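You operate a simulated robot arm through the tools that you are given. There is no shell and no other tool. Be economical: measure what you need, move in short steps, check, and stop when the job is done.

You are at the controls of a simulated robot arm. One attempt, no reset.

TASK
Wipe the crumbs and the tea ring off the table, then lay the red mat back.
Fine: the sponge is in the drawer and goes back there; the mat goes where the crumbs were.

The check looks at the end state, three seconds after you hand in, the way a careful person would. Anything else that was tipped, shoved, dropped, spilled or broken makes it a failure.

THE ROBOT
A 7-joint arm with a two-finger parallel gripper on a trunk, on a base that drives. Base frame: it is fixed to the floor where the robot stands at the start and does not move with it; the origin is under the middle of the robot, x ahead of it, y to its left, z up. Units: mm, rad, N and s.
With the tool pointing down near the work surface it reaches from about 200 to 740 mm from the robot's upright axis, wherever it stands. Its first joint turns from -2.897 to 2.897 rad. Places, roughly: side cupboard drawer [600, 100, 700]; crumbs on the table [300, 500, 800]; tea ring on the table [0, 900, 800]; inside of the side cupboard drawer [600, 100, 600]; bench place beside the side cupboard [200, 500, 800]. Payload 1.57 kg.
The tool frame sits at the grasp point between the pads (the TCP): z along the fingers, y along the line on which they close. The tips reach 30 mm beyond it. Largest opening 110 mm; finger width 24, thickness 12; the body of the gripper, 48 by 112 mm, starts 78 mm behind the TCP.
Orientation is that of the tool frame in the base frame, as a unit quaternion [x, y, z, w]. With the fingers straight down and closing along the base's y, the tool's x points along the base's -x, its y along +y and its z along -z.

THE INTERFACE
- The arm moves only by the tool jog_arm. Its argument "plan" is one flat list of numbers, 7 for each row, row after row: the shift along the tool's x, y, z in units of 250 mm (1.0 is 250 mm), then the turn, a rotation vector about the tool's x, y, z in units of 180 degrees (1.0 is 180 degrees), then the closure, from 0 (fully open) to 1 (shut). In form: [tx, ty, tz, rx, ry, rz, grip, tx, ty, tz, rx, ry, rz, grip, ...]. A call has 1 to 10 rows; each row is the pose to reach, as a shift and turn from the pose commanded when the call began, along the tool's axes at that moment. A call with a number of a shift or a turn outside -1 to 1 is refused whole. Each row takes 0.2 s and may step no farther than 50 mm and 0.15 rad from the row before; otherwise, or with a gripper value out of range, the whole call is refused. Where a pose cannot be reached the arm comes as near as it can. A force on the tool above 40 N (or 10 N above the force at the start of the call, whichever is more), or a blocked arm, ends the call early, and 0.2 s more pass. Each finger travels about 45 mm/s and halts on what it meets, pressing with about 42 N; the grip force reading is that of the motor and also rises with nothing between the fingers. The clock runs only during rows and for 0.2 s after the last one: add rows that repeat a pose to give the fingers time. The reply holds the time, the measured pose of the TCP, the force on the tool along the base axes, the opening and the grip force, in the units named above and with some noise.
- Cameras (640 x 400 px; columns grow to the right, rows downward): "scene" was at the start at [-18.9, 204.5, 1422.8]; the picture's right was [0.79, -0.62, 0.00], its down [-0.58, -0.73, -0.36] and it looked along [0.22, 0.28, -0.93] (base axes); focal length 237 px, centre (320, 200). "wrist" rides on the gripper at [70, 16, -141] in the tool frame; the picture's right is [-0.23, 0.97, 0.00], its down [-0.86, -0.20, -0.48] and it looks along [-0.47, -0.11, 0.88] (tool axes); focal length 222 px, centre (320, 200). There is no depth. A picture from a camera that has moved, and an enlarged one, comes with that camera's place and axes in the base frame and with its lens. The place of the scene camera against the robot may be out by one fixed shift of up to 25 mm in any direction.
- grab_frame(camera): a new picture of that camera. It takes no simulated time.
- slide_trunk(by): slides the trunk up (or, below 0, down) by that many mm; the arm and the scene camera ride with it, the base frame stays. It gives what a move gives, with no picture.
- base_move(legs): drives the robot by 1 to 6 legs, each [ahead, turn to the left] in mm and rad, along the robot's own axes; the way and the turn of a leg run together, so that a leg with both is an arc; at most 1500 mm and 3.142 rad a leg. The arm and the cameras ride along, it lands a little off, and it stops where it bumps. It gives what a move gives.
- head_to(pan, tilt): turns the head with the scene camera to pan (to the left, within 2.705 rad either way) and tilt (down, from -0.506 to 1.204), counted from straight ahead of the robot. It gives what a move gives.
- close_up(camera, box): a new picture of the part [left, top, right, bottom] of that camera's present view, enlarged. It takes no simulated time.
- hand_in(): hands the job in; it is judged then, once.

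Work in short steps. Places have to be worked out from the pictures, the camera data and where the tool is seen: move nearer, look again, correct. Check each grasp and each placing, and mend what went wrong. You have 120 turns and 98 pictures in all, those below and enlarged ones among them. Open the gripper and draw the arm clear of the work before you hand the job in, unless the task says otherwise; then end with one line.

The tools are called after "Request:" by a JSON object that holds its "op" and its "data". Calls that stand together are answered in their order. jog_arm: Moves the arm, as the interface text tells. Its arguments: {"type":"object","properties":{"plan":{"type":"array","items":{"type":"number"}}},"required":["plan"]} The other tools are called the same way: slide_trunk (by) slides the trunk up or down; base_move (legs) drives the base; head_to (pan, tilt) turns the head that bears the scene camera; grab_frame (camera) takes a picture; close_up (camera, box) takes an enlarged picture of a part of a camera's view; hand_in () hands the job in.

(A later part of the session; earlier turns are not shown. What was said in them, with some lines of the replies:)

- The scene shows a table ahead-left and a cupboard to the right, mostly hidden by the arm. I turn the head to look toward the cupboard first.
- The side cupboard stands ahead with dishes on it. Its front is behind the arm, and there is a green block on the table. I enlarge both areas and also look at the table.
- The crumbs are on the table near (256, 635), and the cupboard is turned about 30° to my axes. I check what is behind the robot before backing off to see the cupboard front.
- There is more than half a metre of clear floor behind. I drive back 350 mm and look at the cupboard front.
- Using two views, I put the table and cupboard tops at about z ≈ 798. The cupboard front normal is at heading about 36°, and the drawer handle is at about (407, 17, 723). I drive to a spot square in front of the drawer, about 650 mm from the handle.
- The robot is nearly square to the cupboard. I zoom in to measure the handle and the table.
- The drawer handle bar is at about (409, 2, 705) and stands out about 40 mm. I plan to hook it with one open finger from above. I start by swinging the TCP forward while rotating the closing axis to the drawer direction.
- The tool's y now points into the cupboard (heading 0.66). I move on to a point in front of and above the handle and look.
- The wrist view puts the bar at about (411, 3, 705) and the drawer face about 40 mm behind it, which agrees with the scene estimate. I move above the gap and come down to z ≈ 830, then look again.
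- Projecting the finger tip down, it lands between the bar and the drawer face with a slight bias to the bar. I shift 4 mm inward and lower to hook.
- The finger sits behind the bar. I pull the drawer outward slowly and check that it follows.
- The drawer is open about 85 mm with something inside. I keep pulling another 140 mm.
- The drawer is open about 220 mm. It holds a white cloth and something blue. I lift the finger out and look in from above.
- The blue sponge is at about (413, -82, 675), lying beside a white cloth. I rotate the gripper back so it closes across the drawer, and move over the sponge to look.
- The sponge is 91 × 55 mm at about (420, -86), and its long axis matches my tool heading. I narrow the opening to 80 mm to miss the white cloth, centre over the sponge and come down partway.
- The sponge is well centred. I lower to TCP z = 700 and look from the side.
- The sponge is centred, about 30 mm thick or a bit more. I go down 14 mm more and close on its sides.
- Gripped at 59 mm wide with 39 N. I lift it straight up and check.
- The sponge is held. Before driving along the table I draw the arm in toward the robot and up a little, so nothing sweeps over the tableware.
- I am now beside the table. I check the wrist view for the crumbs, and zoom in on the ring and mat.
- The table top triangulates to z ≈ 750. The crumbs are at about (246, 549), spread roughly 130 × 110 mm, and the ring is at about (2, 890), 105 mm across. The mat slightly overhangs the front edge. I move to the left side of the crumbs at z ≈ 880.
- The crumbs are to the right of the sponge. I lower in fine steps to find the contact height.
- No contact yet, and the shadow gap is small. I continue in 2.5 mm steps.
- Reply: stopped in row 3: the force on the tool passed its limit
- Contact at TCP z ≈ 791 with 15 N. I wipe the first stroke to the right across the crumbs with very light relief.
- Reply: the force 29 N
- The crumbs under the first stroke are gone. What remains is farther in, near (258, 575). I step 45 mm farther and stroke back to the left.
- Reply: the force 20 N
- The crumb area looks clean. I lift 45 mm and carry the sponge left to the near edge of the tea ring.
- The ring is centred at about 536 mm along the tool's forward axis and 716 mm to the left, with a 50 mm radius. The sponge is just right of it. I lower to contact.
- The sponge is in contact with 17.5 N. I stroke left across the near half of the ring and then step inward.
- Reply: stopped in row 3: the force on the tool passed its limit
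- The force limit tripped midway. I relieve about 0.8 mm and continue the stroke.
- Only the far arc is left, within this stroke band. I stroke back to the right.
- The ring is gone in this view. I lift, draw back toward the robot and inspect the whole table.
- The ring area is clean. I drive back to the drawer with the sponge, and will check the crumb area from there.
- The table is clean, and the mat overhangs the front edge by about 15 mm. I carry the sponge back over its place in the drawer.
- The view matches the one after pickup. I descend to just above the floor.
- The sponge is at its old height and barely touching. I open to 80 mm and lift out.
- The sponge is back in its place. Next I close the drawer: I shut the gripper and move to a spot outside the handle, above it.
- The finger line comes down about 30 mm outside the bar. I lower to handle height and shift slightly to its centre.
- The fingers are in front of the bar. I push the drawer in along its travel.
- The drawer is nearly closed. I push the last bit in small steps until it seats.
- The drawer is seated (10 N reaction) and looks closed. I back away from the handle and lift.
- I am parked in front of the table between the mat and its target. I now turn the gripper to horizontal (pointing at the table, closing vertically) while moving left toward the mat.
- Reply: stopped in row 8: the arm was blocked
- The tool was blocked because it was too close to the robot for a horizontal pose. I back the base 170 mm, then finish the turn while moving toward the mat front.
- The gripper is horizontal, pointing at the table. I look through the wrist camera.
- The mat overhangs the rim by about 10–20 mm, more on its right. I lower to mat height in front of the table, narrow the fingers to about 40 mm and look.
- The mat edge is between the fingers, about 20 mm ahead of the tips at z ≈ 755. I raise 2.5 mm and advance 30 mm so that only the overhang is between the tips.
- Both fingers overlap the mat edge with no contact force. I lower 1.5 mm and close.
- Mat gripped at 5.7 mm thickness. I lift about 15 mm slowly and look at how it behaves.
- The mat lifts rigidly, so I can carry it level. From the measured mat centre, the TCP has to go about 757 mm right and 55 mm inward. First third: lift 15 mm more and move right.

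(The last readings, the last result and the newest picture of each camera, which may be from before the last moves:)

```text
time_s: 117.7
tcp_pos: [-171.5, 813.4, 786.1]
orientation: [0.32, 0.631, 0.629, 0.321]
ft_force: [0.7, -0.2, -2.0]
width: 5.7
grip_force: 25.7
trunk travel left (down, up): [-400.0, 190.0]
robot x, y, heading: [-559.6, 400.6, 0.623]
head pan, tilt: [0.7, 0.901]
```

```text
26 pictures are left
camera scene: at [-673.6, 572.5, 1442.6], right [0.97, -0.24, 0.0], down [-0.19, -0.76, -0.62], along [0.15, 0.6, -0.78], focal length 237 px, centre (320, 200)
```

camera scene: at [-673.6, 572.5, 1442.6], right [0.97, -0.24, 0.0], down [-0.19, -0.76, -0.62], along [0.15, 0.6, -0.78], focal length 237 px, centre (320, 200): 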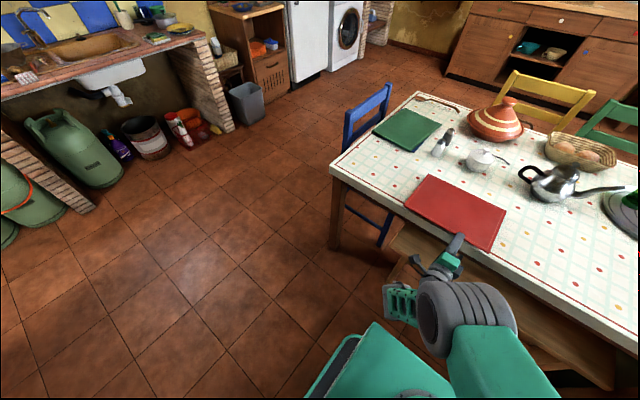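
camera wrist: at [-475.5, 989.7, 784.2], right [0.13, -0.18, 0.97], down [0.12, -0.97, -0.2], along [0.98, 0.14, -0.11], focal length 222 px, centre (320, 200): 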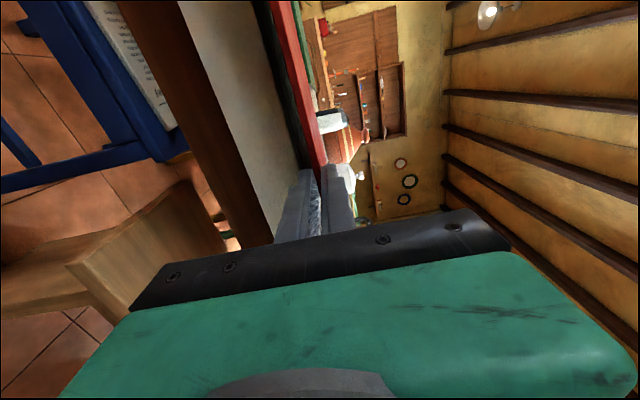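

The mat is being carried level. I continue right another 250 mm.

Request:
{"op": "jog_arm", "data": {"plan": [-0.1, 0, 0, 0, 0, 0, 1, -0.2, 0, 0, 0, 0, 0, 1, -0.3, 0, 0, 0, 0, 0, 1, -0.4, 0, 0, 0, 0, 0, 1, -0.5, 0, 0, 0, 0, 0, 1, -0.6, 0, 0, 0, 0, 0, 1, -0.7, 0, 0, 0, 0, 0, 1, -0.8, 0, 0, 0, 0, 0, 1, -0.9, 0, 0, 0, 0, 0, 1, -1.0, 0, 0, 0, 0, 0, 1]}}

Request:
{"op": "head_to", "data": {"pan": -0.1, "tilt": 0.9}}

Request:
{"op": "grab_frame", "data": {"camera": "scene"}}

```text
time_s: 119.8
tcp_pos: [-24.0, 612.0, 783.2]
orientation: [0.321, 0.631, 0.63, 0.321]
ft_force: [0.5, 0.4, -3.6]
width: 5.6
grip_force: 26.2
trunk travel left (down, up): [-400.0, 190.0]
robot x, y, heading: [-560.3, 403.5, 0.621]
head pan, tilt: [0.7, 0.901]
```

```text
time_s: 121.0
tcp_pos: [-23.8, 612.5, 783.3]
orientation: [0.32, 0.631, 0.63, 0.32]
ft_force: [-0.5, 0.0, -3.1]
width: 5.6
grip_force: 25.9
trunk travel left (down, up): [-400.0, 190.0]
robot x, y, heading: [-557.5, 402.2, 0.63]
head pan, tilt: [-0.099, 0.901]
```

```text
25 pictures are left
camera scene: at [-626.5, 537.0, 1442.6], right [0.5, -0.86, 0.0], down [-0.68, -0.39, -0.62], along [0.54, 0.31, -0.78], focal length 237 px, centre (320, 200)
```

scene: 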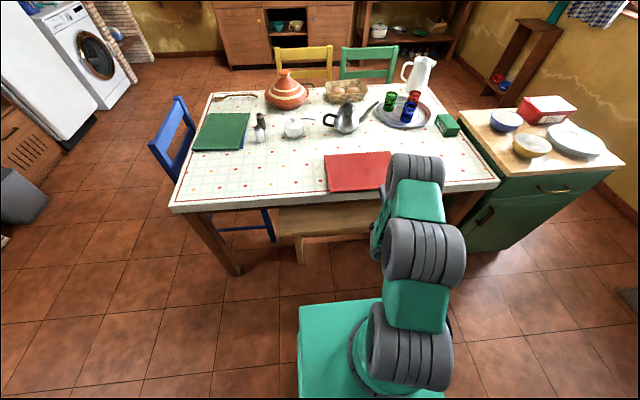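

On track. I move the last 250 mm right, plus 53 mm inward, with a small yaw to square the mat with the table.

Request:
{"op": "jog_arm", "data": {"plan": [-0.1, 0, 0, 0, 0, 0, 1, -0.2, 0, 0, 0, 0, 0, 1, -0.3, 0, 0, 0, 0, 0, 1, -0.4, 0, 0, 0, 0.002, 0, 1, -0.5, 0, 0.03, 0, 0.004, 0, 1, -0.6, 0, 0.07, 0, 0.006, 0, 1, -0.7, 0, 0.11, 0, 0.008, 0, 1, -0.8, 0, 0.15, 0, 0.01, 0, 1, -0.9, 0, 0.18, 0, 0.011, 0, 1, -1.0, 0, 0.21, 0, 0.011, 0, 1]}}

Request:
{"op": "head_to", "data": {"pan": -0.3, "tilt": 0.8}}

Request:
{"op": "grab_frame", "data": {"camera": "scene"}}

Request:
{"op": "grab_frame", "data": {"camera": "wrist"}}

```text
time_s: 123.2
tcp_pos: [22.1, 570.9, 766.7]
orientation: [0.318, 0.633, 0.629, 0.322]
ft_force: [-4.3, 0.0, 3.2]
width: 5.7
grip_force: 25.4
out of reach, approached as far as the arm can: row 3, 4, 5, 6, 7, 8, 9, 10
trunk travel left (down, up): [-400.0, 190.0]
robot x, y, heading: [-561.6, 400.4, 0.627]
head pan, tilt: [-0.099, 0.901]
```

```text
time_s: 123.9
tcp_pos: [23.1, 571.2, 766.7]
orientation: [0.317, 0.633, 0.629, 0.322]
ft_force: [-2.9, 1.9, 5.3]
width: 5.8
grip_force: 25.5
trunk travel left (down, up): [-400.0, 190.0]
robot x, y, heading: [-561.5, 405.0, 0.628]
head pan, tilt: [-0.3, 0.799]
```

```text
24 pictures are left
camera scene: at [-616.3, 524.8, 1450.5], right [0.32, -0.95, 0.0], down [-0.68, -0.23, -0.7], along [0.66, 0.22, -0.72], focal length 237 px, centre (320, 200)
```

scene: 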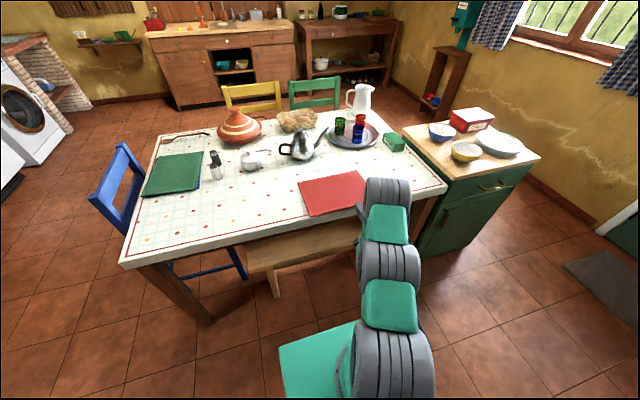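

```text
23 pictures are left
camera wrist: at [-133.4, 543.7, 781.7], right [0.13, -0.18, 0.98], down [0.12, -0.97, -0.19], along [0.98, 0.14, -0.11], focal length 222 px, centre (320, 200)
```

wrist: 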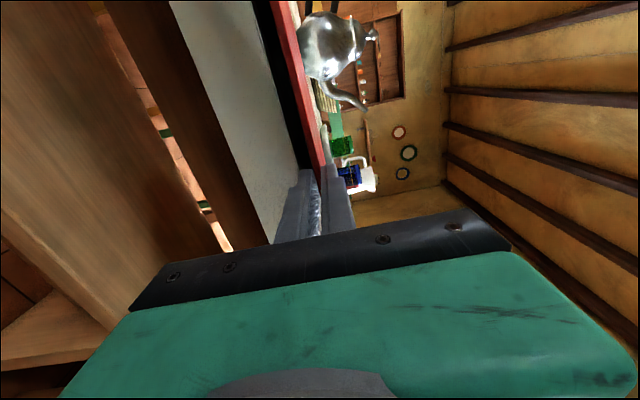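

The arm cannot follow further to the right from here. I bring the command back toward the reachable region and see where the arm stands, then plan to set the mat down, shift the base right and regrasp.

Request:
{"op": "jog_arm", "data": {"plan": [0.16, 0, -0.06, 0, -0.003, 0, 1, 0.32, 0, -0.12, 0, -0.006, 0, 1, 0.48, 0, -0.18, 0, -0.009, 0, 1, 0.64, 0, -0.21, 0, -0.011, 0, 1, 0.78, 0, -0.21, 0, -0.011, 0, 1]}}

```text
time_s: 125.1
tcp_pos: [-142.0, 687.2, 769.2]
orientation: [0.32, 0.632, 0.629, 0.321]
ft_force: [-0.3, -0.4, -2.3]
width: 5.6
grip_force: 25.8
trunk travel left (down, up): [-400.0, 190.0]
robot x, y, heading: [-559.2, 403.4, 0.624]
head pan, tilt: [-0.3, 0.799]
```

The command was reset to the measured pose, so the mat is now back left. I'll set it down here with a 30 mm overhang: move 58 mm inward, then lower.

Request:
{"op": "jog_arm", "data": {"plan": [0, 0.02, 0.08, 0, 0, 0, 1, 0, 0.02, 0.16, 0, 0, 0, 1, 0, 0.02, 0.232, 0, 0, 0, 1, 0, -0.01, 0.232, 0, 0, 0, 1, 0, -0.03, 0.232, 0, 0, 0, 1, 0, -0.045, 0.232, 0, 0, 0, 1]}}

Request:
{"op": "close_up", "data": {"camera": "scene", "box": [200, 110, 440, 260]}}

```text
time_s: 126.5
tcp_pos: [-92.4, 722.6, 765.4]
orientation: [0.318, 0.626, 0.634, 0.324]
ft_force: [-3.4, -1.1, 34.6]
width: 5.6
grip_force: 25.5
trunk travel left (down, up): [-400.0, 190.0]
robot x, y, heading: [-560.8, 403.2, 0.624]
head pan, tilt: [-0.3, 0.799]
```

```text
2.67 times, centred on (320, 185) of scene
camera zoom: at [-618.3, 523.1, 1451.2], right [0.32, -0.95, 0.0], down [-0.68, -0.23, -0.7], along [0.66, 0.22, -0.72], focal length 632 px, centre (320, 240)
```

zoom: 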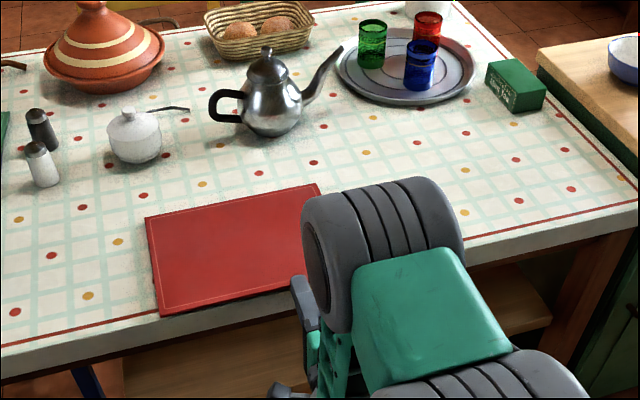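

The lower finger is resting on the table rim (34 N). I raise 4 mm, back out 22 mm so the overhang is larger, and lower again.

Request:
{"op": "jog_arm", "data": {"plan": [0, 0.02, 0, 0, 0, 0, 1, 0, 0.03, -0.05, 0, 0, 0, 1, 0, 0.03, -0.1, 0, 0, 0, 1, 0, 0.01, -0.1, 0, 0, 0, 1, 0, -0.01, -0.1, 0, 0, 0, 1, 0, -0.025, -0.1, 0, 0, 0, 1]}}

```text
time_s: 127.9
tcp_pos: [-113.0, 708.4, 754.4]
orientation: [0.321, 0.629, 0.631, 0.322]
ft_force: [-1.8, -2.1, 6.1]
width: 5.8
grip_force: 25.0
trunk travel left (down, up): [-400.0, 190.0]
robot x, y, heading: [-557.4, 404.4, 0.623]
head pan, tilt: [-0.3, 0.799]
```

The mat is down on the table (6 N). I open and back straight out.

Request:
{"op": "jog_arm", "data": {"plan": [0, 0, 0, 0, 0, 0, 0.8, 0, 0, 0, 0, 0, 0, 0.64, 0, 0, 0, 0, 0, 0, 0.64, 0, 0, -0.1, 0, 0, 0, 0.64, 0, 0, -0.25, 0, 0, 0, 0.64, 0, 0, -0.4, 0, 0, 0, 0.64]}}

Request:
{"op": "close_up", "data": {"camera": "scene", "box": [200, 110, 440, 260]}}

```text
time_s: 129.3
tcp_pos: [-177.0, 662.5, 771.7]
orientation: [0.311, 0.609, 0.65, 0.332]
ft_force: [0.0, -0.3, -0.4]
width: 39.6
grip_force: 0.1
trunk travel left (down, up): [-400.0, 190.0]
robot x, y, heading: [-559.9, 402.8, 0.626]
head pan, tilt: [-0.3, 0.799]
```

```text
2.67 times, centred on (320, 185) of scene
camera zoom: at [-615.4, 524.9, 1450.6], right [0.32, -0.95, 0.0], down [-0.68, -0.23, -0.7], along [0.66, 0.22, -0.72], focal length 632 px, centre (320, 240)
```

zoom: 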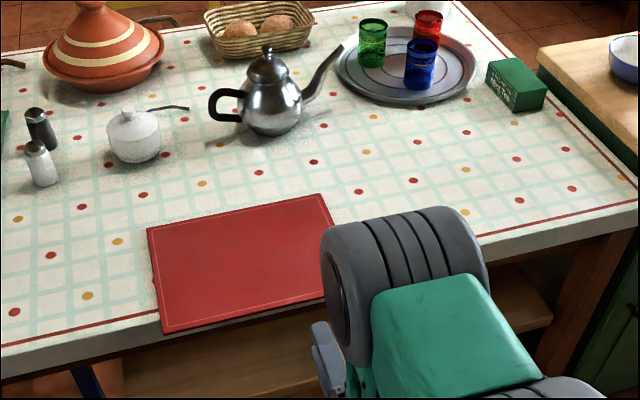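

The mat lies flat with about 30 mm of overhang. I drive the base about 355 mm to the right (turn, reverse, turn back), so the rest of the carry is within reach.

Request:
{"op": "base_move", "data": {"legs": [[0, 1.535], [-355, 0], [0, -1.525]]}}

Request:
{"op": "head_to", "data": {"pan": 0.3, "tilt": 0.9}}

Request:
{"op": "grab_frame", "data": {"camera": "scene"}}

```text
time_s: 139.1
tcp_pos: [0.8, 428.3, 771.2]
orientation: [0.272, 0.63, 0.668, 0.289]
ft_force: [0.0, -0.2, 0.5]
width: 39.5
grip_force: 0.2
trunk travel left (down, up): [-400.0, 190.0]
robot x, y, heading: [-347.9, 121.8, 0.75]
head pan, tilt: [-0.3, 0.799]
```

```text
time_s: 140.1
tcp_pos: [0.7, 428.9, 772.4]
orientation: [0.271, 0.628, 0.669, 0.289]
ft_force: [-0.2, 0.0, -0.7]
width: 39.6
grip_force: 0.1
trunk travel left (down, up): [-400.0, 190.0]
robot x, y, heading: [-342.4, 124.4, 0.748]
head pan, tilt: [0.3, 0.901]
```

```text
20 pictures are left
camera scene: at [-450.5, 266.8, 1442.7], right [0.87, -0.5, 0.0], down [-0.39, -0.68, -0.62], along [0.31, 0.54, -0.78], focal length 237 px, centre (320, 200)
```

scene: 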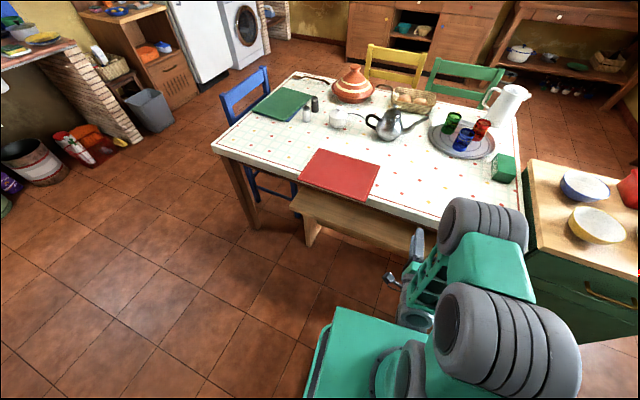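

The base landed slightly rotated (heading 0.75) but is well placed. I move the gripper left along the table front to the mat and restore its square horizontal orientation.

Request:
{"op": "jog_arm", "data": {"plan": [0.14, 0, 0.028, 0.003, -0.006, 0, 0.64, 0.28, 0, 0.057, 0.006, -0.012, 0, 0.64, 0.42, 0, 0.085, 0.009, -0.018, 0, 0.64, 0.56, 0, 0.114, 0.012, -0.024, 0, 0.64, 0.7, 0, 0.142, 0.015, -0.03, 0, 0.64, 0.84, 0, 0.171, 0.018, -0.036, 0, 0.64, 0.98, 0, 0.199, 0.02, -0.0406, -0.001, 0.64]}}

Request:
{"op": "close_up", "data": {"camera": "scene", "box": [260, 120, 420, 240]}}

```text
time_s: 141.7
tcp_pos: [-53.7, 590.4, 774.1]
orientation: [0.312, 0.635, 0.636, 0.31]
ft_force: [-0.8, 0.7, 0.3]
width: 39.6
grip_force: 0.0
out of reach, approached as far as the arm can: row 5, 6, 7
trunk travel left (down, up): [-400.0, 190.0]
robot x, y, heading: [-345.4, 123.6, 0.751]
head pan, tilt: [0.3, 0.901]
```

```text
3.33 times, centred on (340, 180) of scene
camera zoom: at [-450.7, 266.4, 1442.7], right [0.87, -0.5, 0.0], down [-0.39, -0.68, -0.62], along [0.31, 0.54, -0.78], focal length 790 px, centre (253, 267)
```

zoom: 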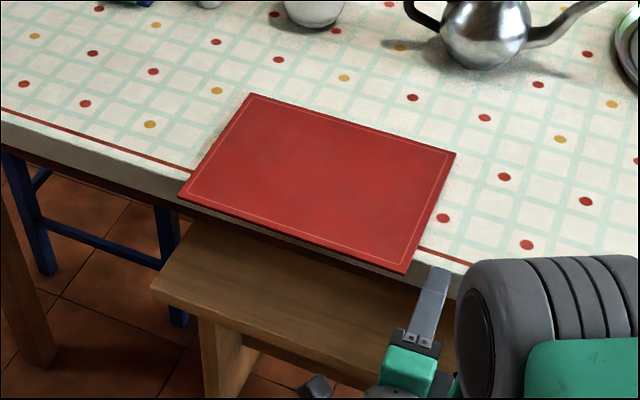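

The arm stops short of the mat centre. I test whether going up and a bit further out lets it continue left.

Request:
{"op": "jog_arm", "data": {"plan": [0, 0.12, 0, 0, 0, 0, 0.64, 0, 0.24, 0, 0, 0, 0, 0.64, 0.1, 0.36, 0, 0, 0, 0, 0.64, 0.2, 0.48, 0, 0, 0, 0, 0.64, 0.3, 0.48, 0, 0, 0, 0, 0.64, 0.4, 0.48, 0, 0, 0, 0, 0.64]}}

```text
time_s: 143.1
tcp_pos: [-43.5, 593.5, 871.8]
orientation: [0.316, 0.633, 0.632, 0.316]
ft_force: [-0.5, 0.9, -0.4]
width: 39.3
grip_force: 0.1
out of reach, approached as far as the arm can: row 1, 2, 3, 4, 5, 6
trunk travel left (down, up): [-400.0, 190.0]
robot x, y, heading: [-348.2, 126.4, 0.751]
head pan, tilt: [0.3, 0.901]
```

The limit is a joint limit of the present arm posture. I restore the earlier good posture: lift, return to tool-down in front of the robot, and then re-approach as I did the first time.

Request:
{"op": "jog_arm", "data": {"plan": [-0.08, 0.04, 0, 0.0275, 0.0275, -0.0275, 0.3, -0.16, 0.08, 0, 0.055, 0.055, -0.055, 0, -0.24, 0.12, 0, 0.0825, 0.0825, -0.0825, 0, -0.32, 0.16, 0, 0.11, 0.11, -0.11, 0, -0.4, 0.2, 0, 0.1375, 0.1375, -0.1375, 0, -0.48, 0.24, 0, 0.165, 0.165, -0.165, 0, -0.56, 0.28, 0, 0.1925, 0.1925, -0.1925, 0, -0.64, 0.32, 0, 0.22, 0.22, -0.22, 0, -0.72, 0.36, 0, 0.2475, 0.2475, -0.2475, 0, -0.8, 0.4, 0, 0.275, 0.275, -0.275, 0]}}

```text
time_s: 145.3
tcp_pos: [78.8, 429.9, 974.8]
orientation: [-0.134, 0.962, 0.213, 0.107]
ft_force: [0.5, -0.6, -0.9]
width: 109.9
grip_force: 0.1
out of reach, approached as far as the arm can: row 1, 2, 3, 4
trunk travel left (down, up): [-400.0, 190.0]
robot x, y, heading: [-344.7, 122.5, 0.752]
head pan, tilt: [0.3, 0.901]
```

Request:
{"op": "jog_arm", "data": {"plan": [0, 0, 0, 0.0275, 0.0275, -0.0275, 0, 0, 0, 0, 0.055, 0.055, -0.055, 0, 0, 0, 0, 0.0825, 0.0825, -0.0825, 0, 0, 0, 0, 0.11, 0.11, -0.11, 0]}}

Request:
{"op": "base_move", "data": {"legs": [[0, -0.125], [-30, 0]]}}

```text
time_s: 146.3
tcp_pos: [78.4, 433.1, 975.1]
orientation: [-0.31, 0.951, -0.001, -0.003]
ft_force: [-0.7, -1.0, 0.0]
width: 109.9
grip_force: 0.1
trunk travel left (down, up): [-400.0, 190.0]
robot x, y, heading: [-343.7, 120.6, 0.751]
head pan, tilt: [0.3, 0.901]
```

```text
time_s: 147.7
tcp_pos: [91.5, 361.1, 974.5]
orientation: [-0.25, 0.968, 0.0, -0.001]
ft_force: [0.9, -1.0, 0.2]
width: 110.0
grip_force: 0.1
trunk travel left (down, up): [-400.0, 190.0]
robot x, y, heading: [-373.4, 108.8, 0.628]
head pan, tilt: [0.3, 0.901]
```

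Tool-down posture restored and base heading corrected. I now rotate to horizontal while moving left, as in the first approach.

Request:
{"op": "jog_arm", "data": {"plan": [0.014, 0.096, 0, -0.0287, -0.0254, 0.0254, 0, 0.028, 0.192, 0, -0.0574, -0.0508, 0.0508, 0, 0.042, 0.288, 0, -0.0861, -0.0762, 0.0762, 0, 0.056, 0.384, 0, -0.1148, -0.1016, 0.1016, 0, 0.07, 0.48, 0, -0.1435, -0.127, 0.127, 0, 0.084, 0.576, 0, -0.1722, -0.1524, 0.1524, 0, 0.098, 0.672, 0, -0.2009, -0.1778, 0.1778, 0, 0.112, 0.768, 0, -0.2296, -0.2032, 0.2032, 0, 0.126, 0.864, 0, -0.2583, -0.2286, 0.2286, 0, 0.14, 0.96, 0, -0.287, -0.254, 0.254, 0]}}

```text
time_s: 149.9
tcp_pos: [-53.5, 554.8, 974.6]
orientation: [0.167, 0.818, 0.49, 0.25]
ft_force: [0.5, -0.4, -0.4]
width: 109.7
grip_force: 0.1
trunk travel left (down, up): [-400.0, 190.0]
robot x, y, heading: [-365.4, 105.5, 0.627]
head pan, tilt: [0.3, 0.901]
```

Request:
{"op": "jog_arm", "data": {"plan": [0.116, 0.044, 0.026, -0.023, -0.0203, 0.0203, 0, 0.233, 0.088, 0.051, -0.046, -0.0406, 0.0406, 0, 0.349, 0.131, 0.077, -0.069, -0.061, 0.061, 0, 0.466, 0.175, 0.102, -0.092, -0.0813, 0.0813, 0, 0.582, 0.219, 0.128, -0.1148, -0.1016, 0.1016, 0]}}

```text
time_s: 151.1
tcp_pos: [-159.8, 678.3, 974.8]
orientation: [0.323, 0.63, 0.629, 0.321]
ft_force: [-0.7, -0.2, 0.3]
width: 109.8
grip_force: 0.1
trunk travel left (down, up): [-400.0, 190.0]
robot x, y, heading: [-373.6, 107.2, 0.632]
head pan, tilt: [0.3, 0.901]
```

The posture is good this time. I lower in front of the mat to grasp height with the fingers at 40 mm.

Request:
{"op": "jog_arm", "data": {"plan": [0, -0.16, 0, 0, 0, 0, 0.3, 0, -0.32, 0, 0, 0, 0, 0.5, 0, -0.48, 0, 0, 0, 0, 0.64, 0, -0.64, 0, 0, 0, 0, 0.64, 0, -0.8, 0, 0, 0, 0, 0.64, 0, -0.88, 0, 0, 0, 0, 0.64, 0, -0.88, 0.08, 0, 0, 0, 0.64]}}

Request:
{"op": "close_up", "data": {"camera": "wrist", "box": [220, 60, 420, 240]}}

Request:
{"op": "close_up", "data": {"camera": "scene", "box": [260, 120, 420, 240]}}

```text
time_s: 152.7
tcp_pos: [-141.5, 688.4, 755.3]
orientation: [0.321, 0.631, 0.629, 0.321]
ft_force: [-0.3, 0.0, 0.4]
width: 39.5
grip_force: 0.1
trunk travel left (down, up): [-400.0, 190.0]
robot x, y, heading: [-369.2, 111.5, 0.627]
head pan, tilt: [0.3, 0.901]
```

```text
2.22 times, centred on (320, 150) of wrist
camera zoom: at [-297.3, 662.3, 771.2], right [0.14, -0.18, 0.97], down [0.11, -0.97, -0.2], along [0.98, 0.14, -0.11], focal length 494 px, centre (320, 311)
```

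zoom: 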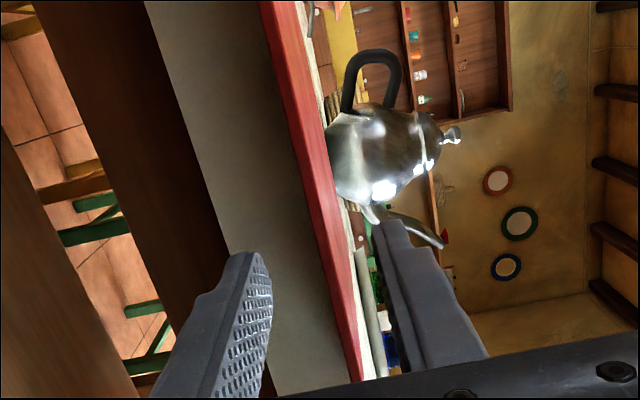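

```text
3.33 times, centred on (340, 180) of scene
camera zoom: at [-456.4, 262.8, 1442.6], right [0.8, -0.6, 0.0], down [-0.47, -0.63, -0.62], along [0.37, 0.5, -0.78], focal length 790 px, centre (253, 267)
```

zoom: 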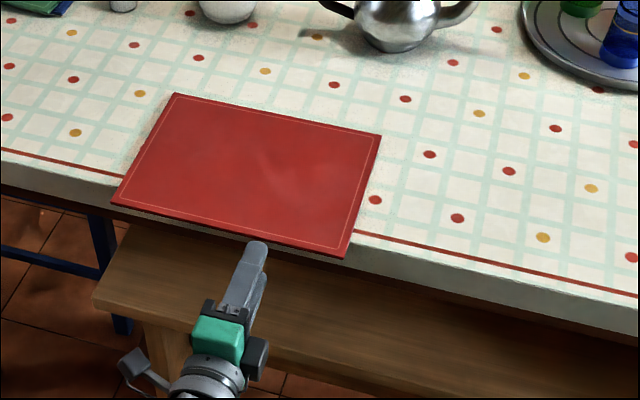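

Aligned with the mat edge. I advance 42 mm and close.

Request:
{"op": "jog_arm", "data": {"plan": [0, 0, 0.06, 0, 0, 0, 0.64, 0, 0, 0.11, 0, 0, 0, 0.64, 0, 0, 0.14, 0, 0, 0, 0.64, 0, 0, 0.168, 0, 0, 0, 0.64, 0, -0.002, 0.168, 0, 0, 0, 0.8, 0, -0.002, 0.168, 0, 0, 0, 0.9, 0, -0.002, 0.168, 0, 0, 0, 1, 0, -0.002, 0.168, 0, 0, 0, 1, 0, -0.002, 0.168, 0, 0, 0, 1]}}

Request:
{"op": "close_up", "data": {"camera": "wrist", "box": [220, 60, 420, 240]}}

```text
time_s: 154.7
tcp_pos: [-105.7, 714.1, 753.9]
orientation: [0.322, 0.632, 0.628, 0.321]
ft_force: [0.5, 0.7, 1.4]
width: 5.3
grip_force: 26.3
trunk travel left (down, up): [-400.0, 190.0]
robot x, y, heading: [-373.2, 109.9, 0.625]
head pan, tilt: [0.3, 0.901]
```

```text
2.22 times, centred on (320, 150) of wrist
camera zoom: at [-261.6, 687.2, 771.4], right [0.14, -0.18, 0.97], down [0.11, -0.97, -0.2], along [0.98, 0.14, -0.11], focal length 494 px, centre (320, 311)
```

zoom: 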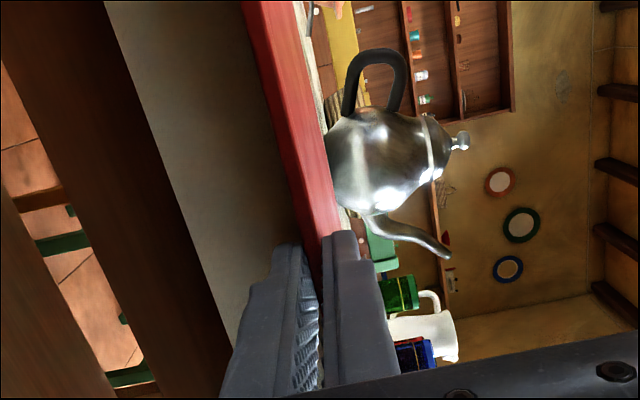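

Gripped at 5.3 mm with a deeper overlap. I lift 30 mm and carry right 225 mm.

Request:
{"op": "jog_arm", "data": {"plan": [0, 0.04, 0, 0, 0, 0, 1, 0, 0.08, 0, 0, 0, 0, 1, 0, 0.12, 0, 0, 0, 0, 1, -0.12, 0.12, 0, 0, 0, 0, 1, -0.25, 0.12, 0, 0, 0, 0, 1, -0.38, 0.12, 0, 0, 0, 0, 1, -0.51, 0.12, 0, 0, 0, 0, 1, -0.64, 0.12, 0, 0, 0, 0, 1, -0.77, 0.12, 0, 0, 0, 0, 1, -0.9, 0.12, 0, 0, 0, 0, 1]}}

```text
time_s: 156.9
tcp_pos: [23.5, 530.2, 783.6]
orientation: [0.321, 0.632, 0.628, 0.32]
ft_force: [-0.3, -0.4, -1.7]
width: 5.4
grip_force: 25.7
trunk travel left (down, up): [-400.0, 190.0]
robot x, y, heading: [-371.3, 107.6, 0.627]
head pan, tilt: [0.3, 0.901]
```

No slip. I go the remaining 167 mm right and 70 mm inward over the crumb spot, staying lifted.

Request:
{"op": "jog_arm", "data": {"plan": [-0.12, 0.02, 0.04, 0, 0, 0, 1, -0.24, 0.02, 0.09, 0, 0, 0, 1, -0.36, 0.02, 0.14, 0, 0, 0, 1, -0.48, 0.02, 0.19, 0, 0, 0, 1, -0.58, 0.02, 0.24, 0, 0, 0, 1, -0.668, 0.02, 0.28, 0, 0, 0, 1]}}

Request:
{"op": "head_to", "data": {"pan": 0.0, "tilt": 0.9}}

Request:
{"op": "grab_frame", "data": {"camera": "scene"}}

```text
time_s: 158.0
tcp_pos: [113.3, 446.3, 767.6]
orientation: [0.324, 0.646, 0.617, 0.312]
ft_force: [-1.4, -2.6, 0.6]
width: 5.4
grip_force: 25.5
trunk travel left (down, up): [-400.0, 190.0]
robot x, y, heading: [-368.6, 109.0, 0.626]
head pan, tilt: [0.3, 0.901]
stopped in row 5: the force on the tool passed its limit (the readings are from after the stop); the commanded pose is now the measured one
```

```text
time_s: 158.8
tcp_pos: [114.5, 445.5, 767.4]
orientation: [0.325, 0.647, 0.615, 0.312]
ft_force: [-1.5, -1.1, -0.1]
width: 5.6
grip_force: 25.6
trunk travel left (down, up): [-400.0, 190.0]
robot x, y, heading: [-369.2, 107.1, 0.624]
head pan, tilt: [0.0, 0.901]
```

```text
15 pictures are left
camera scene: at [-440.5, 246.5, 1442.6], right [0.59, -0.81, 0.0], down [-0.63, -0.46, -0.62], along [0.5, 0.37, -0.78], focal length 237 px, centre (320, 200)
```

scene: 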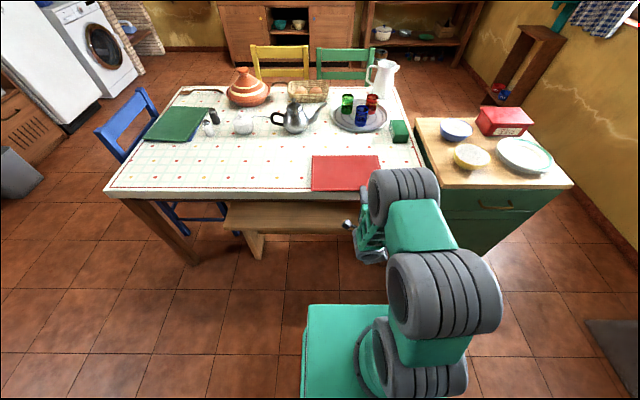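

The move stopped on force with the tool drooped to z = 767. I zoom in to see what it met.

Request:
{"op": "close_up", "data": {"camera": "scene", "box": [290, 130, 430, 230]}}

Request:
{"op": "grab_frame", "data": {"camera": "wrist"}}

```text
4.00 times, centred on (360, 180) of scene
camera zoom: at [-440.5, 246.5, 1442.6], right [0.59, -0.81, 0.0], down [-0.63, -0.46, -0.62], along [0.5, 0.37, -0.78], focal length 948 px, centre (160, 280)
```

zoom: 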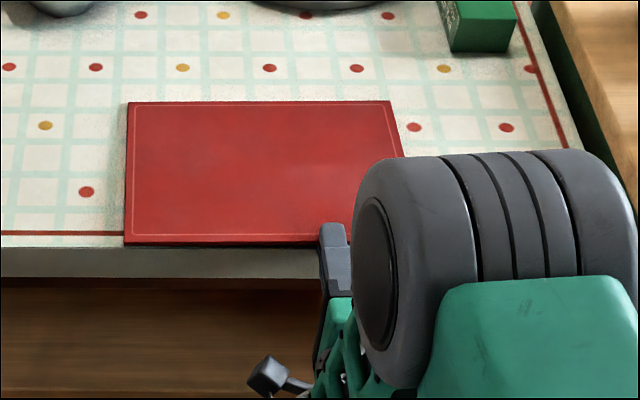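

```text
13 pictures are left
camera wrist: at [-40.1, 419.3, 789.8], right [0.17, -0.15, 0.97], down [0.12, -0.98, -0.17], along [0.98, 0.14, -0.15], focal length 222 px, centre (320, 200)
```

wrist: 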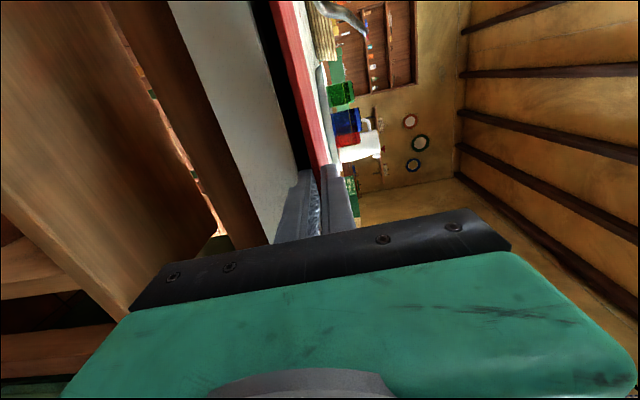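

The mat is intact and already covers the crumb spot, about 35 mm left and 30 mm short of centred. I raise the tool 18 mm and level it to see whether it can continue.

Request:
{"op": "jog_arm", "data": {"plan": [0, 0.03, 0, 0, 0, 0, 1, 0, 0.06, 0, 0, 0, 0, 1, 0, 0.09, 0, -0.01, 0, 0, 1, 0, 0.09, 0, -0.015, 0, 0, 1]}}

```text
time_s: 159.8
tcp_pos: [115.4, 446.6, 791.6]
orientation: [0.317, 0.632, 0.631, 0.32]
ft_force: [-0.9, 0.8, -3.4]
width: 5.6
grip_force: 25.9
trunk travel left (down, up): [-400.0, 190.0]
robot x, y, heading: [-367.6, 110.0, 0.627]
head pan, tilt: [0.0, 0.901]
```

Level again at z = 791. I try again in small steps: 38 mm right, 30 mm inward.

Request:
{"op": "jog_arm", "data": {"plan": [-0.05, 0, 0, 0, 0, 0, 1, -0.1, 0, 0, 0, 0, 0, 1, -0.15, 0, 0, 0, 0, 0, 1, -0.15, 0, 0.04, 0, 0, 0, 1, -0.15, 0, 0.08, 0, 0, 0, 1, -0.15, 0, 0.12, 0, 0, 0, 1]}}

```text
time_s: 161.2
tcp_pos: [160.5, 434.7, 788.7]
orientation: [0.317, 0.632, 0.631, 0.319]
ft_force: [-0.2, 0.7, -2.5]
width: 5.6
grip_force: 25.3
trunk travel left (down, up): [-400.0, 190.0]
robot x, y, heading: [-371.1, 107.8, 0.63]
head pan, tilt: [0.0, 0.901]
```

It moved freely. I lower until the lower finger is just above the table, tilting the far edge down slightly, and check.

Request:
{"op": "jog_arm", "data": {"plan": [0, -0.03, 0, 0, 0, 0, 1, 0, -0.06, 0, 0.006, 0, 0, 1, 0, -0.075, 0, 0.012, 0, 0, 1, 0, -0.084, 0, 0.015, 0, 0, 1]}}

Request:
{"op": "close_up", "data": {"camera": "scene", "box": [290, 130, 430, 230]}}

```text
time_s: 162.2
tcp_pos: [162.5, 433.8, 770.9]
orientation: [0.324, 0.647, 0.616, 0.312]
ft_force: [0.2, -1.8, 2.0]
width: 5.8
grip_force: 25.4
trunk travel left (down, up): [-400.0, 190.0]
robot x, y, heading: [-368.9, 107.0, 0.63]
head pan, tilt: [0.0, 0.901]
```

```text
4.00 times, centred on (360, 180) of scene
camera zoom: at [-440.4, 246.5, 1442.8], right [0.59, -0.81, 0.0], down [-0.63, -0.46, -0.62], along [0.5, 0.36, -0.78], focal length 948 px, centre (160, 280)
```

zoom: 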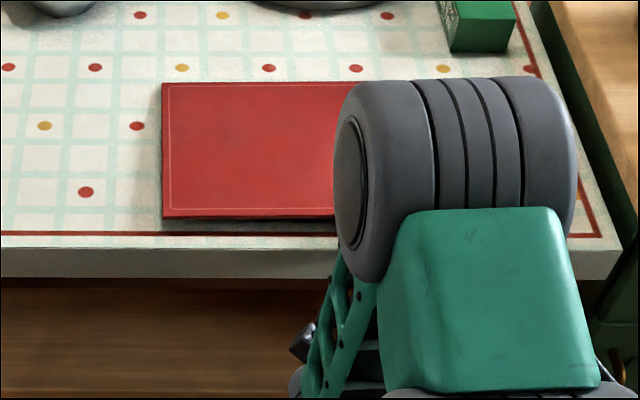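

The mat is centred on the crumb spot. I open slightly and slide the fingers out backward.

Request:
{"op": "jog_arm", "data": {"plan": [0, 0, 0, 0, 0, 0, 0.9, 0, 0, 0, 0, 0, 0, 0.88, 0, 0, -0.04, 0, 0, 0, 0.88, 0, 0, -0.08, 0, 0, 0, 0.88, 0, 0, -0.14, 0, 0, 0, 0.88, 0, 0, -0.24, 0, 0, 0, 0.8]}}

Request:
{"op": "close_up", "data": {"camera": "scene", "box": [290, 130, 430, 230]}}

```text
time_s: 163.6
tcp_pos: [110.1, 398.0, 769.9]
orientation: [0.324, 0.648, 0.615, 0.312]
ft_force: [0.1, 0.1, -1.7]
width: 23.2
grip_force: 0.0
trunk travel left (down, up): [-400.0, 190.0]
robot x, y, heading: [-365.9, 104.4, 0.626]
head pan, tilt: [0.0, 0.901]
```

```text
4.00 times, centred on (360, 180) of scene
camera zoom: at [-440.1, 246.7, 1442.5], right [0.59, -0.81, 0.0], down [-0.63, -0.46, -0.62], along [0.5, 0.36, -0.78], focal length 948 px, centre (160, 280)
```

zoom: 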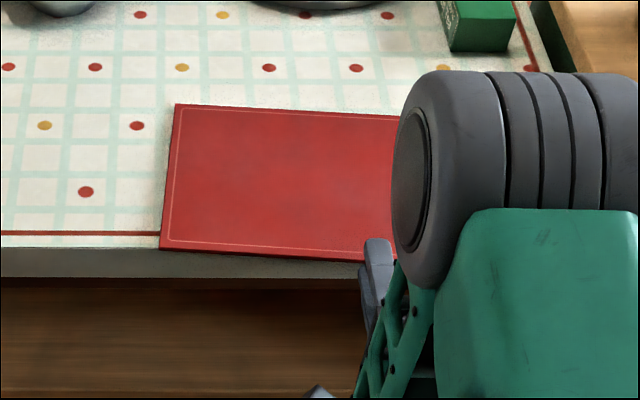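

Sliding the fingers out dragged the mat about 30 mm outward and skewed it slightly. I will push it back in with a vertical fingertip. First I back off, rise, and pitch the tool down.

Request:
{"op": "jog_arm", "data": {"plan": [0, 0.02, -0.12, 0, 0, 0, 1, 0, 0.08, -0.2, 0, 0, 0, 1, 0, 0.16, -0.2, 0.047, 0, 0, 1, 0, 0.24, -0.2, 0.094, 0, 0, 1, 0, 0.32, -0.2, 0.141, 0, 0, 1, 0, 0.4, -0.2, 0.188, 0, 0, 1, 0, 0.48, -0.2, 0.235, 0, 0, 1, 0, 0.56, -0.2, 0.282, 0, 0, 1, 0, 0.6, -0.2, 0.329, 0, 0, 1, 0, 0.6, -0.2, 0.376, 0, 0, 1]}}

```text
time_s: 165.4
tcp_pos: [-15.7, 270.1, 728.2]
orientation: [0.375, 0.803, 0.408, 0.218]
ft_force: [-0.6, 1.0, -0.1]
width: 0.0
grip_force: 20.8
out of reach, approached as far as the arm can: row 4, 5, 6, 7, 8, 9
trunk travel left (down, up): [-400.0, 190.0]
robot x, y, heading: [-370.5, 106.9, 0.626]
head pan, tilt: [0.0, 0.901]
stopped in row 9: the arm was blocked; the commanded pose is now the measured one
```

The wrist hit a limit. I rise and move outward again, and return to the standard tool-down pose, which is known to work.

Request:
{"op": "jog_arm", "data": {"plan": [0.03, 0.16, -0.03, 0, 0, 0, 1, 0.06, 0.32, -0.06, 0, 0, 0, 1, 0.09, 0.48, -0.09, 0.0194, 0.0201, -0.0365, 1, 0.125, 0.64, -0.125, 0.0387, 0.0402, -0.0729, 1, 0.158, 0.8, -0.156, 0.0581, 0.0603, -0.1094, 1, 0.191, 0.963, -0.188, 0.0774, 0.0804, -0.1458, 1, 0.191, 0.963, -0.188, 0.0968, 0.1005, -0.1823, 1, 0.191, 0.963, -0.188, 0.1161, 0.1206, -0.2188, 1, 0.191, 0.963, -0.188, 0.1355, 0.1407, -0.2552, 1, 0.191, 0.963, -0.188, 0.1548, 0.1608, -0.2917, 1]}}

```text
time_s: 166.5
tcp_pos: [-57.5, 368.8, 744.9]
orientation: [0.231, 0.834, 0.457, 0.208]
ft_force: [-0.7, -0.4, 0.8]
width: 0.1
grip_force: 21.3
out of reach, approached as far as the arm can: row 1, 2, 3, 4, 5
trunk travel left (down, up): [-400.0, 190.0]
robot x, y, heading: [-369.0, 105.6, 0.627]
head pan, tilt: [0.0, 0.901]
stopped in row 5: the arm was blocked; the commanded pose is now the measured one
```

Request:
{"op": "grab_frame", "data": {"camera": "scene"}}

```text
10 pictures are left
camera scene: at [-439.7, 247.0, 1442.6], right [0.59, -0.81, 0.0], down [-0.63, -0.46, -0.62], along [0.5, 0.37, -0.78], focal length 237 px, centre (320, 200)
```

scene: 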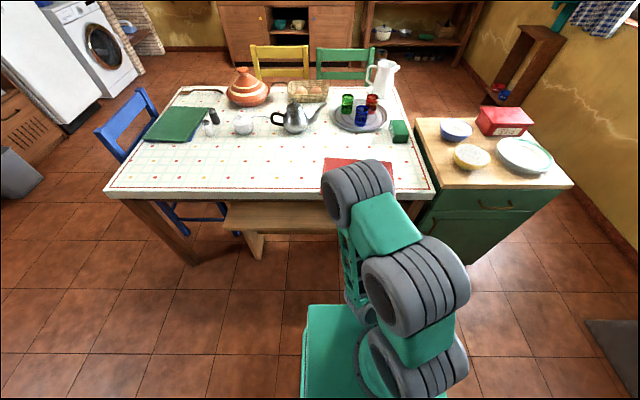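

The forearm is folded back against the elbow limit. I move outward again and level the tool to unfold it.

Request:
{"op": "jog_arm", "data": {"plan": [-0.05, 0.03, 0.06, -0.0316, -0.0179, 0.0138, 1, -0.11, 0.09, 0.12, -0.0632, -0.0358, 0.0276, 1, -0.17, 0.17, 0.17, -0.0948, -0.0537, 0.0413, 1, -0.23, 0.26, 0.21, -0.1264, -0.0716, 0.0551, 1, -0.298, 0.354, 0.25, -0.158, -0.0895, 0.0689, 1]}}

```text
time_s: 167.7
tcp_pos: [52.5, 411.9, 798.1]
orientation: [0.322, 0.631, 0.629, 0.321]
ft_force: [0.0, -0.1, -0.6]
width: 0.0
grip_force: 21.6
trunk travel left (down, up): [-400.0, 190.0]
robot x, y, heading: [-366.6, 106.4, 0.624]
head pan, tilt: [0.0, 0.901]
```

Level again. I rise to z ≈ 960 and further out, and then rotate to tool-down.

Request:
{"op": "jog_arm", "data": {"plan": [0, 0.16, 0, 0, 0, 0, 1, 0, 0.33, 0, 0, 0, 0, 1, 0, 0.5, 0.1, 0, 0, 0, 1, 0, 0.64, 0.22, 0, 0, 0, 1, 0, 0.66, 0.34, 0.0275, 0.0275, -0.0275, 1, 0, 0.66, 0.4, 0.055, 0.055, -0.055, 1, 0, 0.66, 0.4, 0.0825, 0.0825, -0.0825, 1, 0, 0.66, 0.4, 0.11, 0.11, -0.11, 1, 0, 0.66, 0.4, 0.1375, 0.1375, -0.1375, 1, 0, 0.66, 0.4, 0.165, 0.165, -0.165, 1]}}

```text
time_s: 169.9
tcp_pos: [136.4, 467.4, 962.0]
orientation: [0.054, 0.887, 0.408, 0.207]
ft_force: [0.0, 1.6, -0.3]
width: 0.1
grip_force: 21.5
trunk travel left (down, up): [-400.0, 190.0]
robot x, y, heading: [-366.9, 106.4, 0.63]
head pan, tilt: [0.0, 0.901]
```

Request:
{"op": "jog_arm", "data": {"plan": [0, 0, 0, 0.0275, 0.0275, -0.0275, 1, 0, 0, 0, 0.055, 0.055, -0.055, 1, 0, 0, 0, 0.0825, 0.0825, -0.0825, 1, 0, 0, 0, 0.11, 0.11, -0.11, 1, 0, 0, 0, 0.1375, 0.1375, -0.1375, 1, 0, 0, 0, 0.165, 0.165, -0.165, 1, 0, 0, 0, 0.1925, 0.1925, -0.1925, 1, 0, 0, 0, 0.22, 0.22, -0.22, 1]}}

Request:
{"op": "grab_frame", "data": {"camera": "wrist"}}

```text
time_s: 171.7
tcp_pos: [135.3, 467.6, 963.1]
orientation: [-0.31, 0.951, 0.0, -0.002]
ft_force: [0.5, -0.6, 0.1]
width: 0.2
grip_force: 21.7
trunk travel left (down, up): [-400.0, 190.0]
robot x, y, heading: [-368.1, 105.2, 0.624]
head pan, tilt: [0.0, 0.901]
```

```text
9 pictures are left
camera wrist: at [69.7, 440.3, 1105.5], right [-0.39, 0.92, 0.0], down [0.81, 0.34, 0.47], along [0.44, 0.18, -0.88], focal length 222 px, centre (320, 200)
```

wrist: 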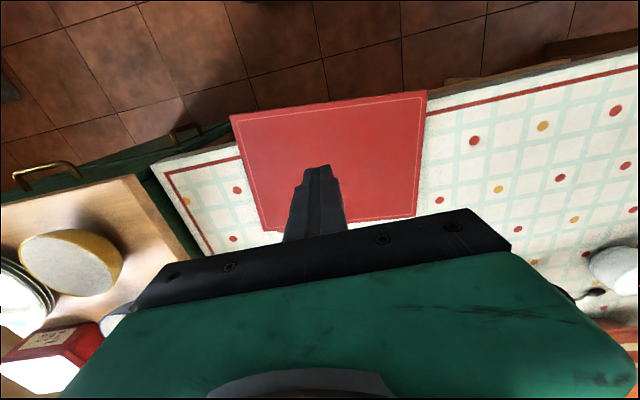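

In this view the mat centre is about 70 mm short of target, and it is skewed about 0.13 rad clockwise. I go in front of the right part of its near edge and lower the closed fingertip to just above table level.

Request:
{"op": "jog_arm", "data": {"plan": [0.112, -0.093, 0, 0, 0, 0, 1, 0.224, -0.185, 0, 0, 0, 0, 1, 0.336, -0.278, 0, 0, 0, 0, 1, 0.336, -0.278, 0.18, 0, 0, 0, 1, 0.336, -0.278, 0.36, 0, 0, 0, 1, 0.336, -0.278, 0.54, 0, 0, 0, 1, 0.336, -0.278, 0.66, 0, 0, 0, 1, 0.336, -0.278, 0.721, 0, 0, 0, 1]}}

Request:
{"op": "grab_frame", "data": {"camera": "wrist"}}

```text
time_s: 173.5
tcp_pos: [106.0, 362.4, 783.0]
orientation: [-0.309, 0.951, -0.001, -0.001]
ft_force: [-0.5, -0.9, -1.0]
width: 0.2
grip_force: 21.0
trunk travel left (down, up): [-400.0, 190.0]
robot x, y, heading: [-367.3, 101.9, 0.628]
head pan, tilt: [0.0, 0.901]
```

```text
8 pictures are left
camera wrist: at [40.8, 334.8, 923.6], right [-0.39, 0.92, 0.0], down [0.81, 0.34, 0.48], along [0.44, 0.18, -0.88], focal length 222 px, centre (320, 200)
```

wrist: 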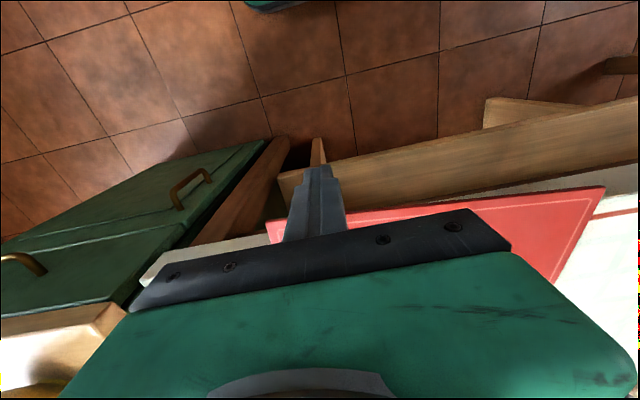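

The fingertip is in front of the mat's edge near its right end. I push inward about 75 mm in small steps, then look.

Request:
{"op": "jog_arm", "data": {"plan": [-0.05, 0, 0, 0, 0, 0, 1, -0.1, 0, 0, 0, 0, 0, 1, -0.14, 0, 0, 0, 0, 0, 1, -0.18, 0, 0, 0, 0, 0, 1, -0.22, 0, 0, 0, 0, 0, 1, -0.26, 0, 0, 0, 0, 0, 1, -0.3, 0, 0, 0, 0, 0, 1]}}

Request:
{"op": "grab_frame", "data": {"camera": "wrist"}}

```text
time_s: 175.1
tcp_pos: [169.4, 407.1, 784.2]
orientation: [-0.309, 0.951, 0.0, -0.002]
ft_force: [0.1, 0.4, 0.4]
width: 0.1
grip_force: 21.6
trunk travel left (down, up): [-400.0, 190.0]
robot x, y, heading: [-371.9, 108.2, 0.627]
head pan, tilt: [0.0, 0.901]
```

```text
7 pictures are left
camera wrist: at [103.6, 379.5, 925.5], right [-0.39, 0.92, 0.0], down [0.81, 0.34, 0.48], along [0.44, 0.18, -0.88], focal length 222 px, centre (320, 200)
```

wrist: 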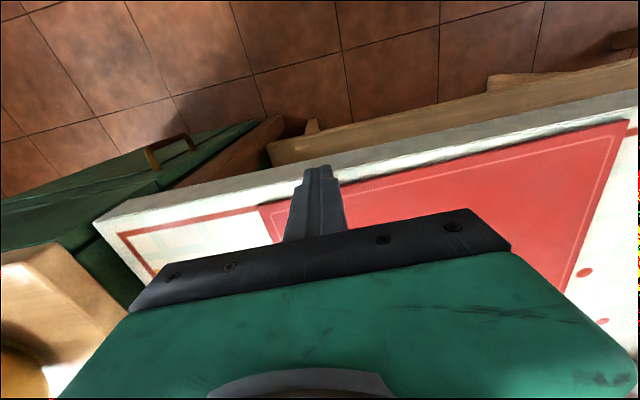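

The mat is now square with the table, with its near edge about 30 mm short of target. I back off, shift to its middle and push 30 mm more.

Request:
{"op": "jog_arm", "data": {"plan": [0.06, 0, 0, 0, 0, 0, 1, 0.06, 0.12, 0, 0, 0, 0, 1, 0.06, 0.24, 0, 0, 0, 0, 1, 0.06, 0.348, 0, 0, 0, 0, 1, 0.01, 0.348, 0, 0, 0, 0, 1, -0.03, 0.348, 0, 0, 0, 0, 1, -0.06, 0.348, 0, 0, 0, 0, 1, -0.09, 0.348, 0, 0, 0, 0, 1, -0.115, 0.348, 0, 0, 0, 0, 1]}}

```text
time_s: 177.1
tcp_pos: [141.5, 495.4, 784.8]
orientation: [-0.309, 0.951, 0.0, -0.002]
ft_force: [0.0, 0.2, -0.6]
width: 0.0
grip_force: 21.3
trunk travel left (down, up): [-400.0, 190.0]
robot x, y, heading: [-369.0, 101.7, 0.629]
head pan, tilt: [0.0, 0.901]
```

I back off the edge, lift clear, and inspect from above.

Request:
{"op": "jog_arm", "data": {"plan": [0.06, 0, 0, 0, 0, 0, 1, 0.14, 0, -0.04, 0, 0, 0, 1, 0.2, 0, -0.2, 0, 0, 0, 1, 0.24, 0, -0.38, 0, 0, 0, 1, 0.24, 0, -0.56, 0, 0, 0, 1, 0.24, 0, -0.74, 0, 0, 0, 0.5, 0.24, 0, -0.86, 0, 0, 0, 0]}}

Request:
{"op": "grab_frame", "data": {"camera": "wrist"}}

```text
time_s: 178.7
tcp_pos: [97.5, 459.3, 1000.6]
orientation: [-0.309, 0.951, -0.001, -0.003]
ft_force: [0.4, 0.0, 0.0]
width: 48.1
grip_force: 0.0
trunk travel left (down, up): [-400.0, 190.0]
robot x, y, heading: [-368.9, 108.5, 0.629]
head pan, tilt: [0.0, 0.901]
```

```text
6 pictures are left
camera wrist: at [32.0, 431.9, 1142.6], right [-0.39, 0.92, 0.0], down [0.81, 0.34, 0.47], along [0.44, 0.18, -0.88], focal length 222 px, centre (320, 200)
```

wrist: 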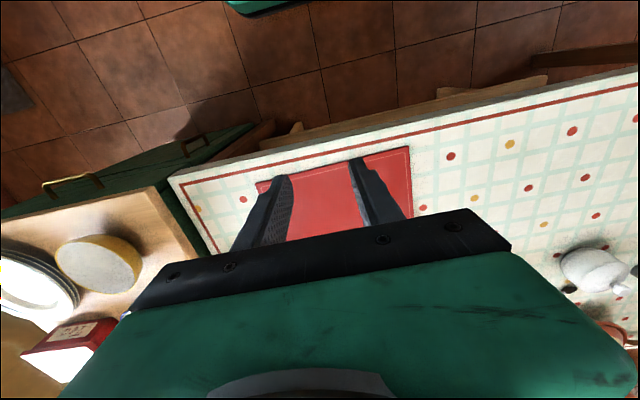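

The mat lies square with its centre within about 15 mm of the crumb centre. I draw the arm back with the gripper open and take a final look.

Request:
{"op": "jog_arm", "data": {"plan": [0.15, 0, 0, 0, 0, 0, 0, 0.3, 0, 0, 0, 0, 0, 0, 0.45, 0, 0, 0, 0, 0, 0, 0.6, 0, 0, 0, 0, 0, 0, 0.6, 0, 0, 0, 0, 0, 0]}}

Request:
{"op": "head_to", "data": {"pan": 0.2, "tilt": 0.8}}

Request:
{"op": "grab_frame", "data": {"camera": "scene"}}

```text
time_s: 179.9
tcp_pos: [-29.3, 373.8, 998.9]
orientation: [-0.309, 0.951, -0.001, -0.002]
ft_force: [-0.5, 0.3, 0.0]
width: 110.0
grip_force: 0.0
trunk travel left (down, up): [-400.0, 190.0]
robot x, y, heading: [-367.6, 110.5, 0.628]
head pan, tilt: [0.0, 0.901]
```

```text
time_s: 180.7
tcp_pos: [-26.8, 373.3, 998.3]
orientation: [-0.309, 0.951, -0.001, -0.002]
ft_force: [-0.4, -0.1, -0.1]
width: 110.1
grip_force: 0.1
trunk travel left (down, up): [-400.0, 190.0]
robot x, y, heading: [-368.3, 105.4, 0.626]
head pan, tilt: [0.201, 0.799]
```

```text
5 pictures are left
camera scene: at [-446.6, 261.8, 1450.5], right [0.74, -0.68, 0.0], down [-0.48, -0.53, -0.7], along [0.47, 0.51, -0.72], focal length 237 px, centre (320, 200)
```

scene: 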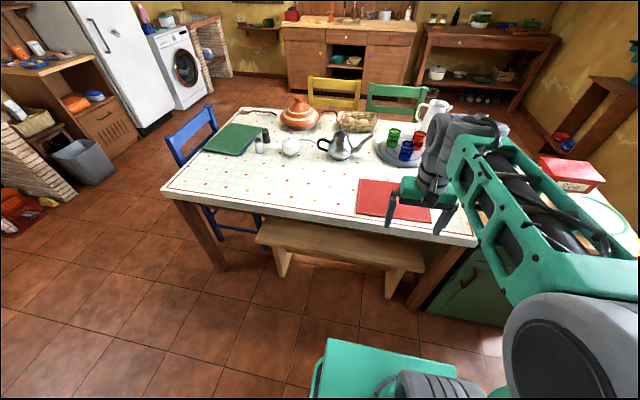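

Request:
{"op": "close_up", "data": {"camera": "scene", "box": [150, 90, 490, 290]}}

Request:
{"op": "head_to", "data": {"pan": -0.6, "tilt": 0.7}}

Request:
{"op": "grab_frame", "data": {"camera": "scene"}}

```text
1.88 times, centred on (320, 190) of scene
camera zoom: at [-446.6, 261.8, 1450.5], right [0.74, -0.68, 0.0], down [-0.48, -0.53, -0.7], along [0.47, 0.51, -0.72], focal length 446 px, centre (320, 219)
```

zoom: 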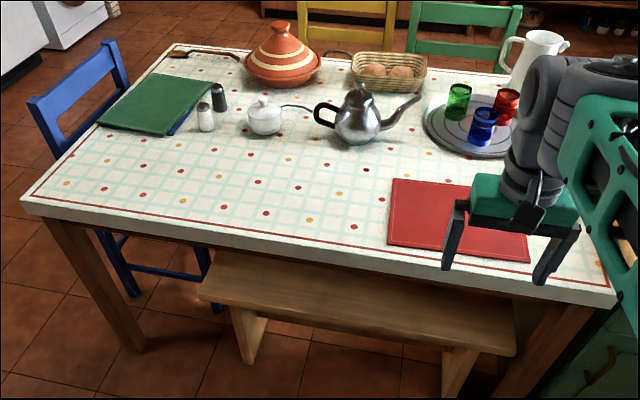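

```text
time_s: 181.8
tcp_pos: [-28.1, 372.3, 999.1]
orientation: [-0.31, 0.951, 0.0, -0.002]
ft_force: [-0.8, 0.6, 0.0]
width: 110.0
grip_force: 0.1
trunk travel left (down, up): [-400.0, 190.0]
robot x, y, heading: [-369.2, 109.8, 0.632]
head pan, tilt: [-0.6, 0.7]
```

```text
3 pictures are left
camera scene: at [-416.2, 204.9, 1458.8], right [0.03, -1.0, 0.0], down [-0.64, -0.02, -0.76], along [0.76, 0.02, -0.64], focal length 237 px, centre (320, 200)
```

scene: 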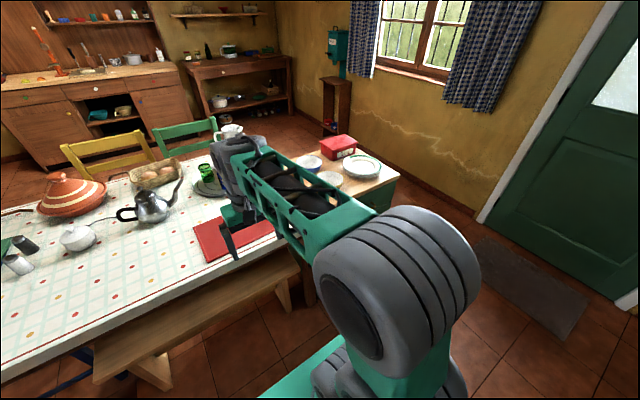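

Everything checks out: the table is clean, the mat lies square on the crumb spot, the drawer is shut with the sponge inside, and the other items stand as before. The arm is clear of the table with the gripper open, so I hand in.

Request:
{"op": "hand_in", "data": {}}

```text
The job is handed in.
```

The crumbs and the tea ring are wiped off, the sponge is back in the closed drawer, and the red mat lies flat and square where the crumbs were; the job is handed in.
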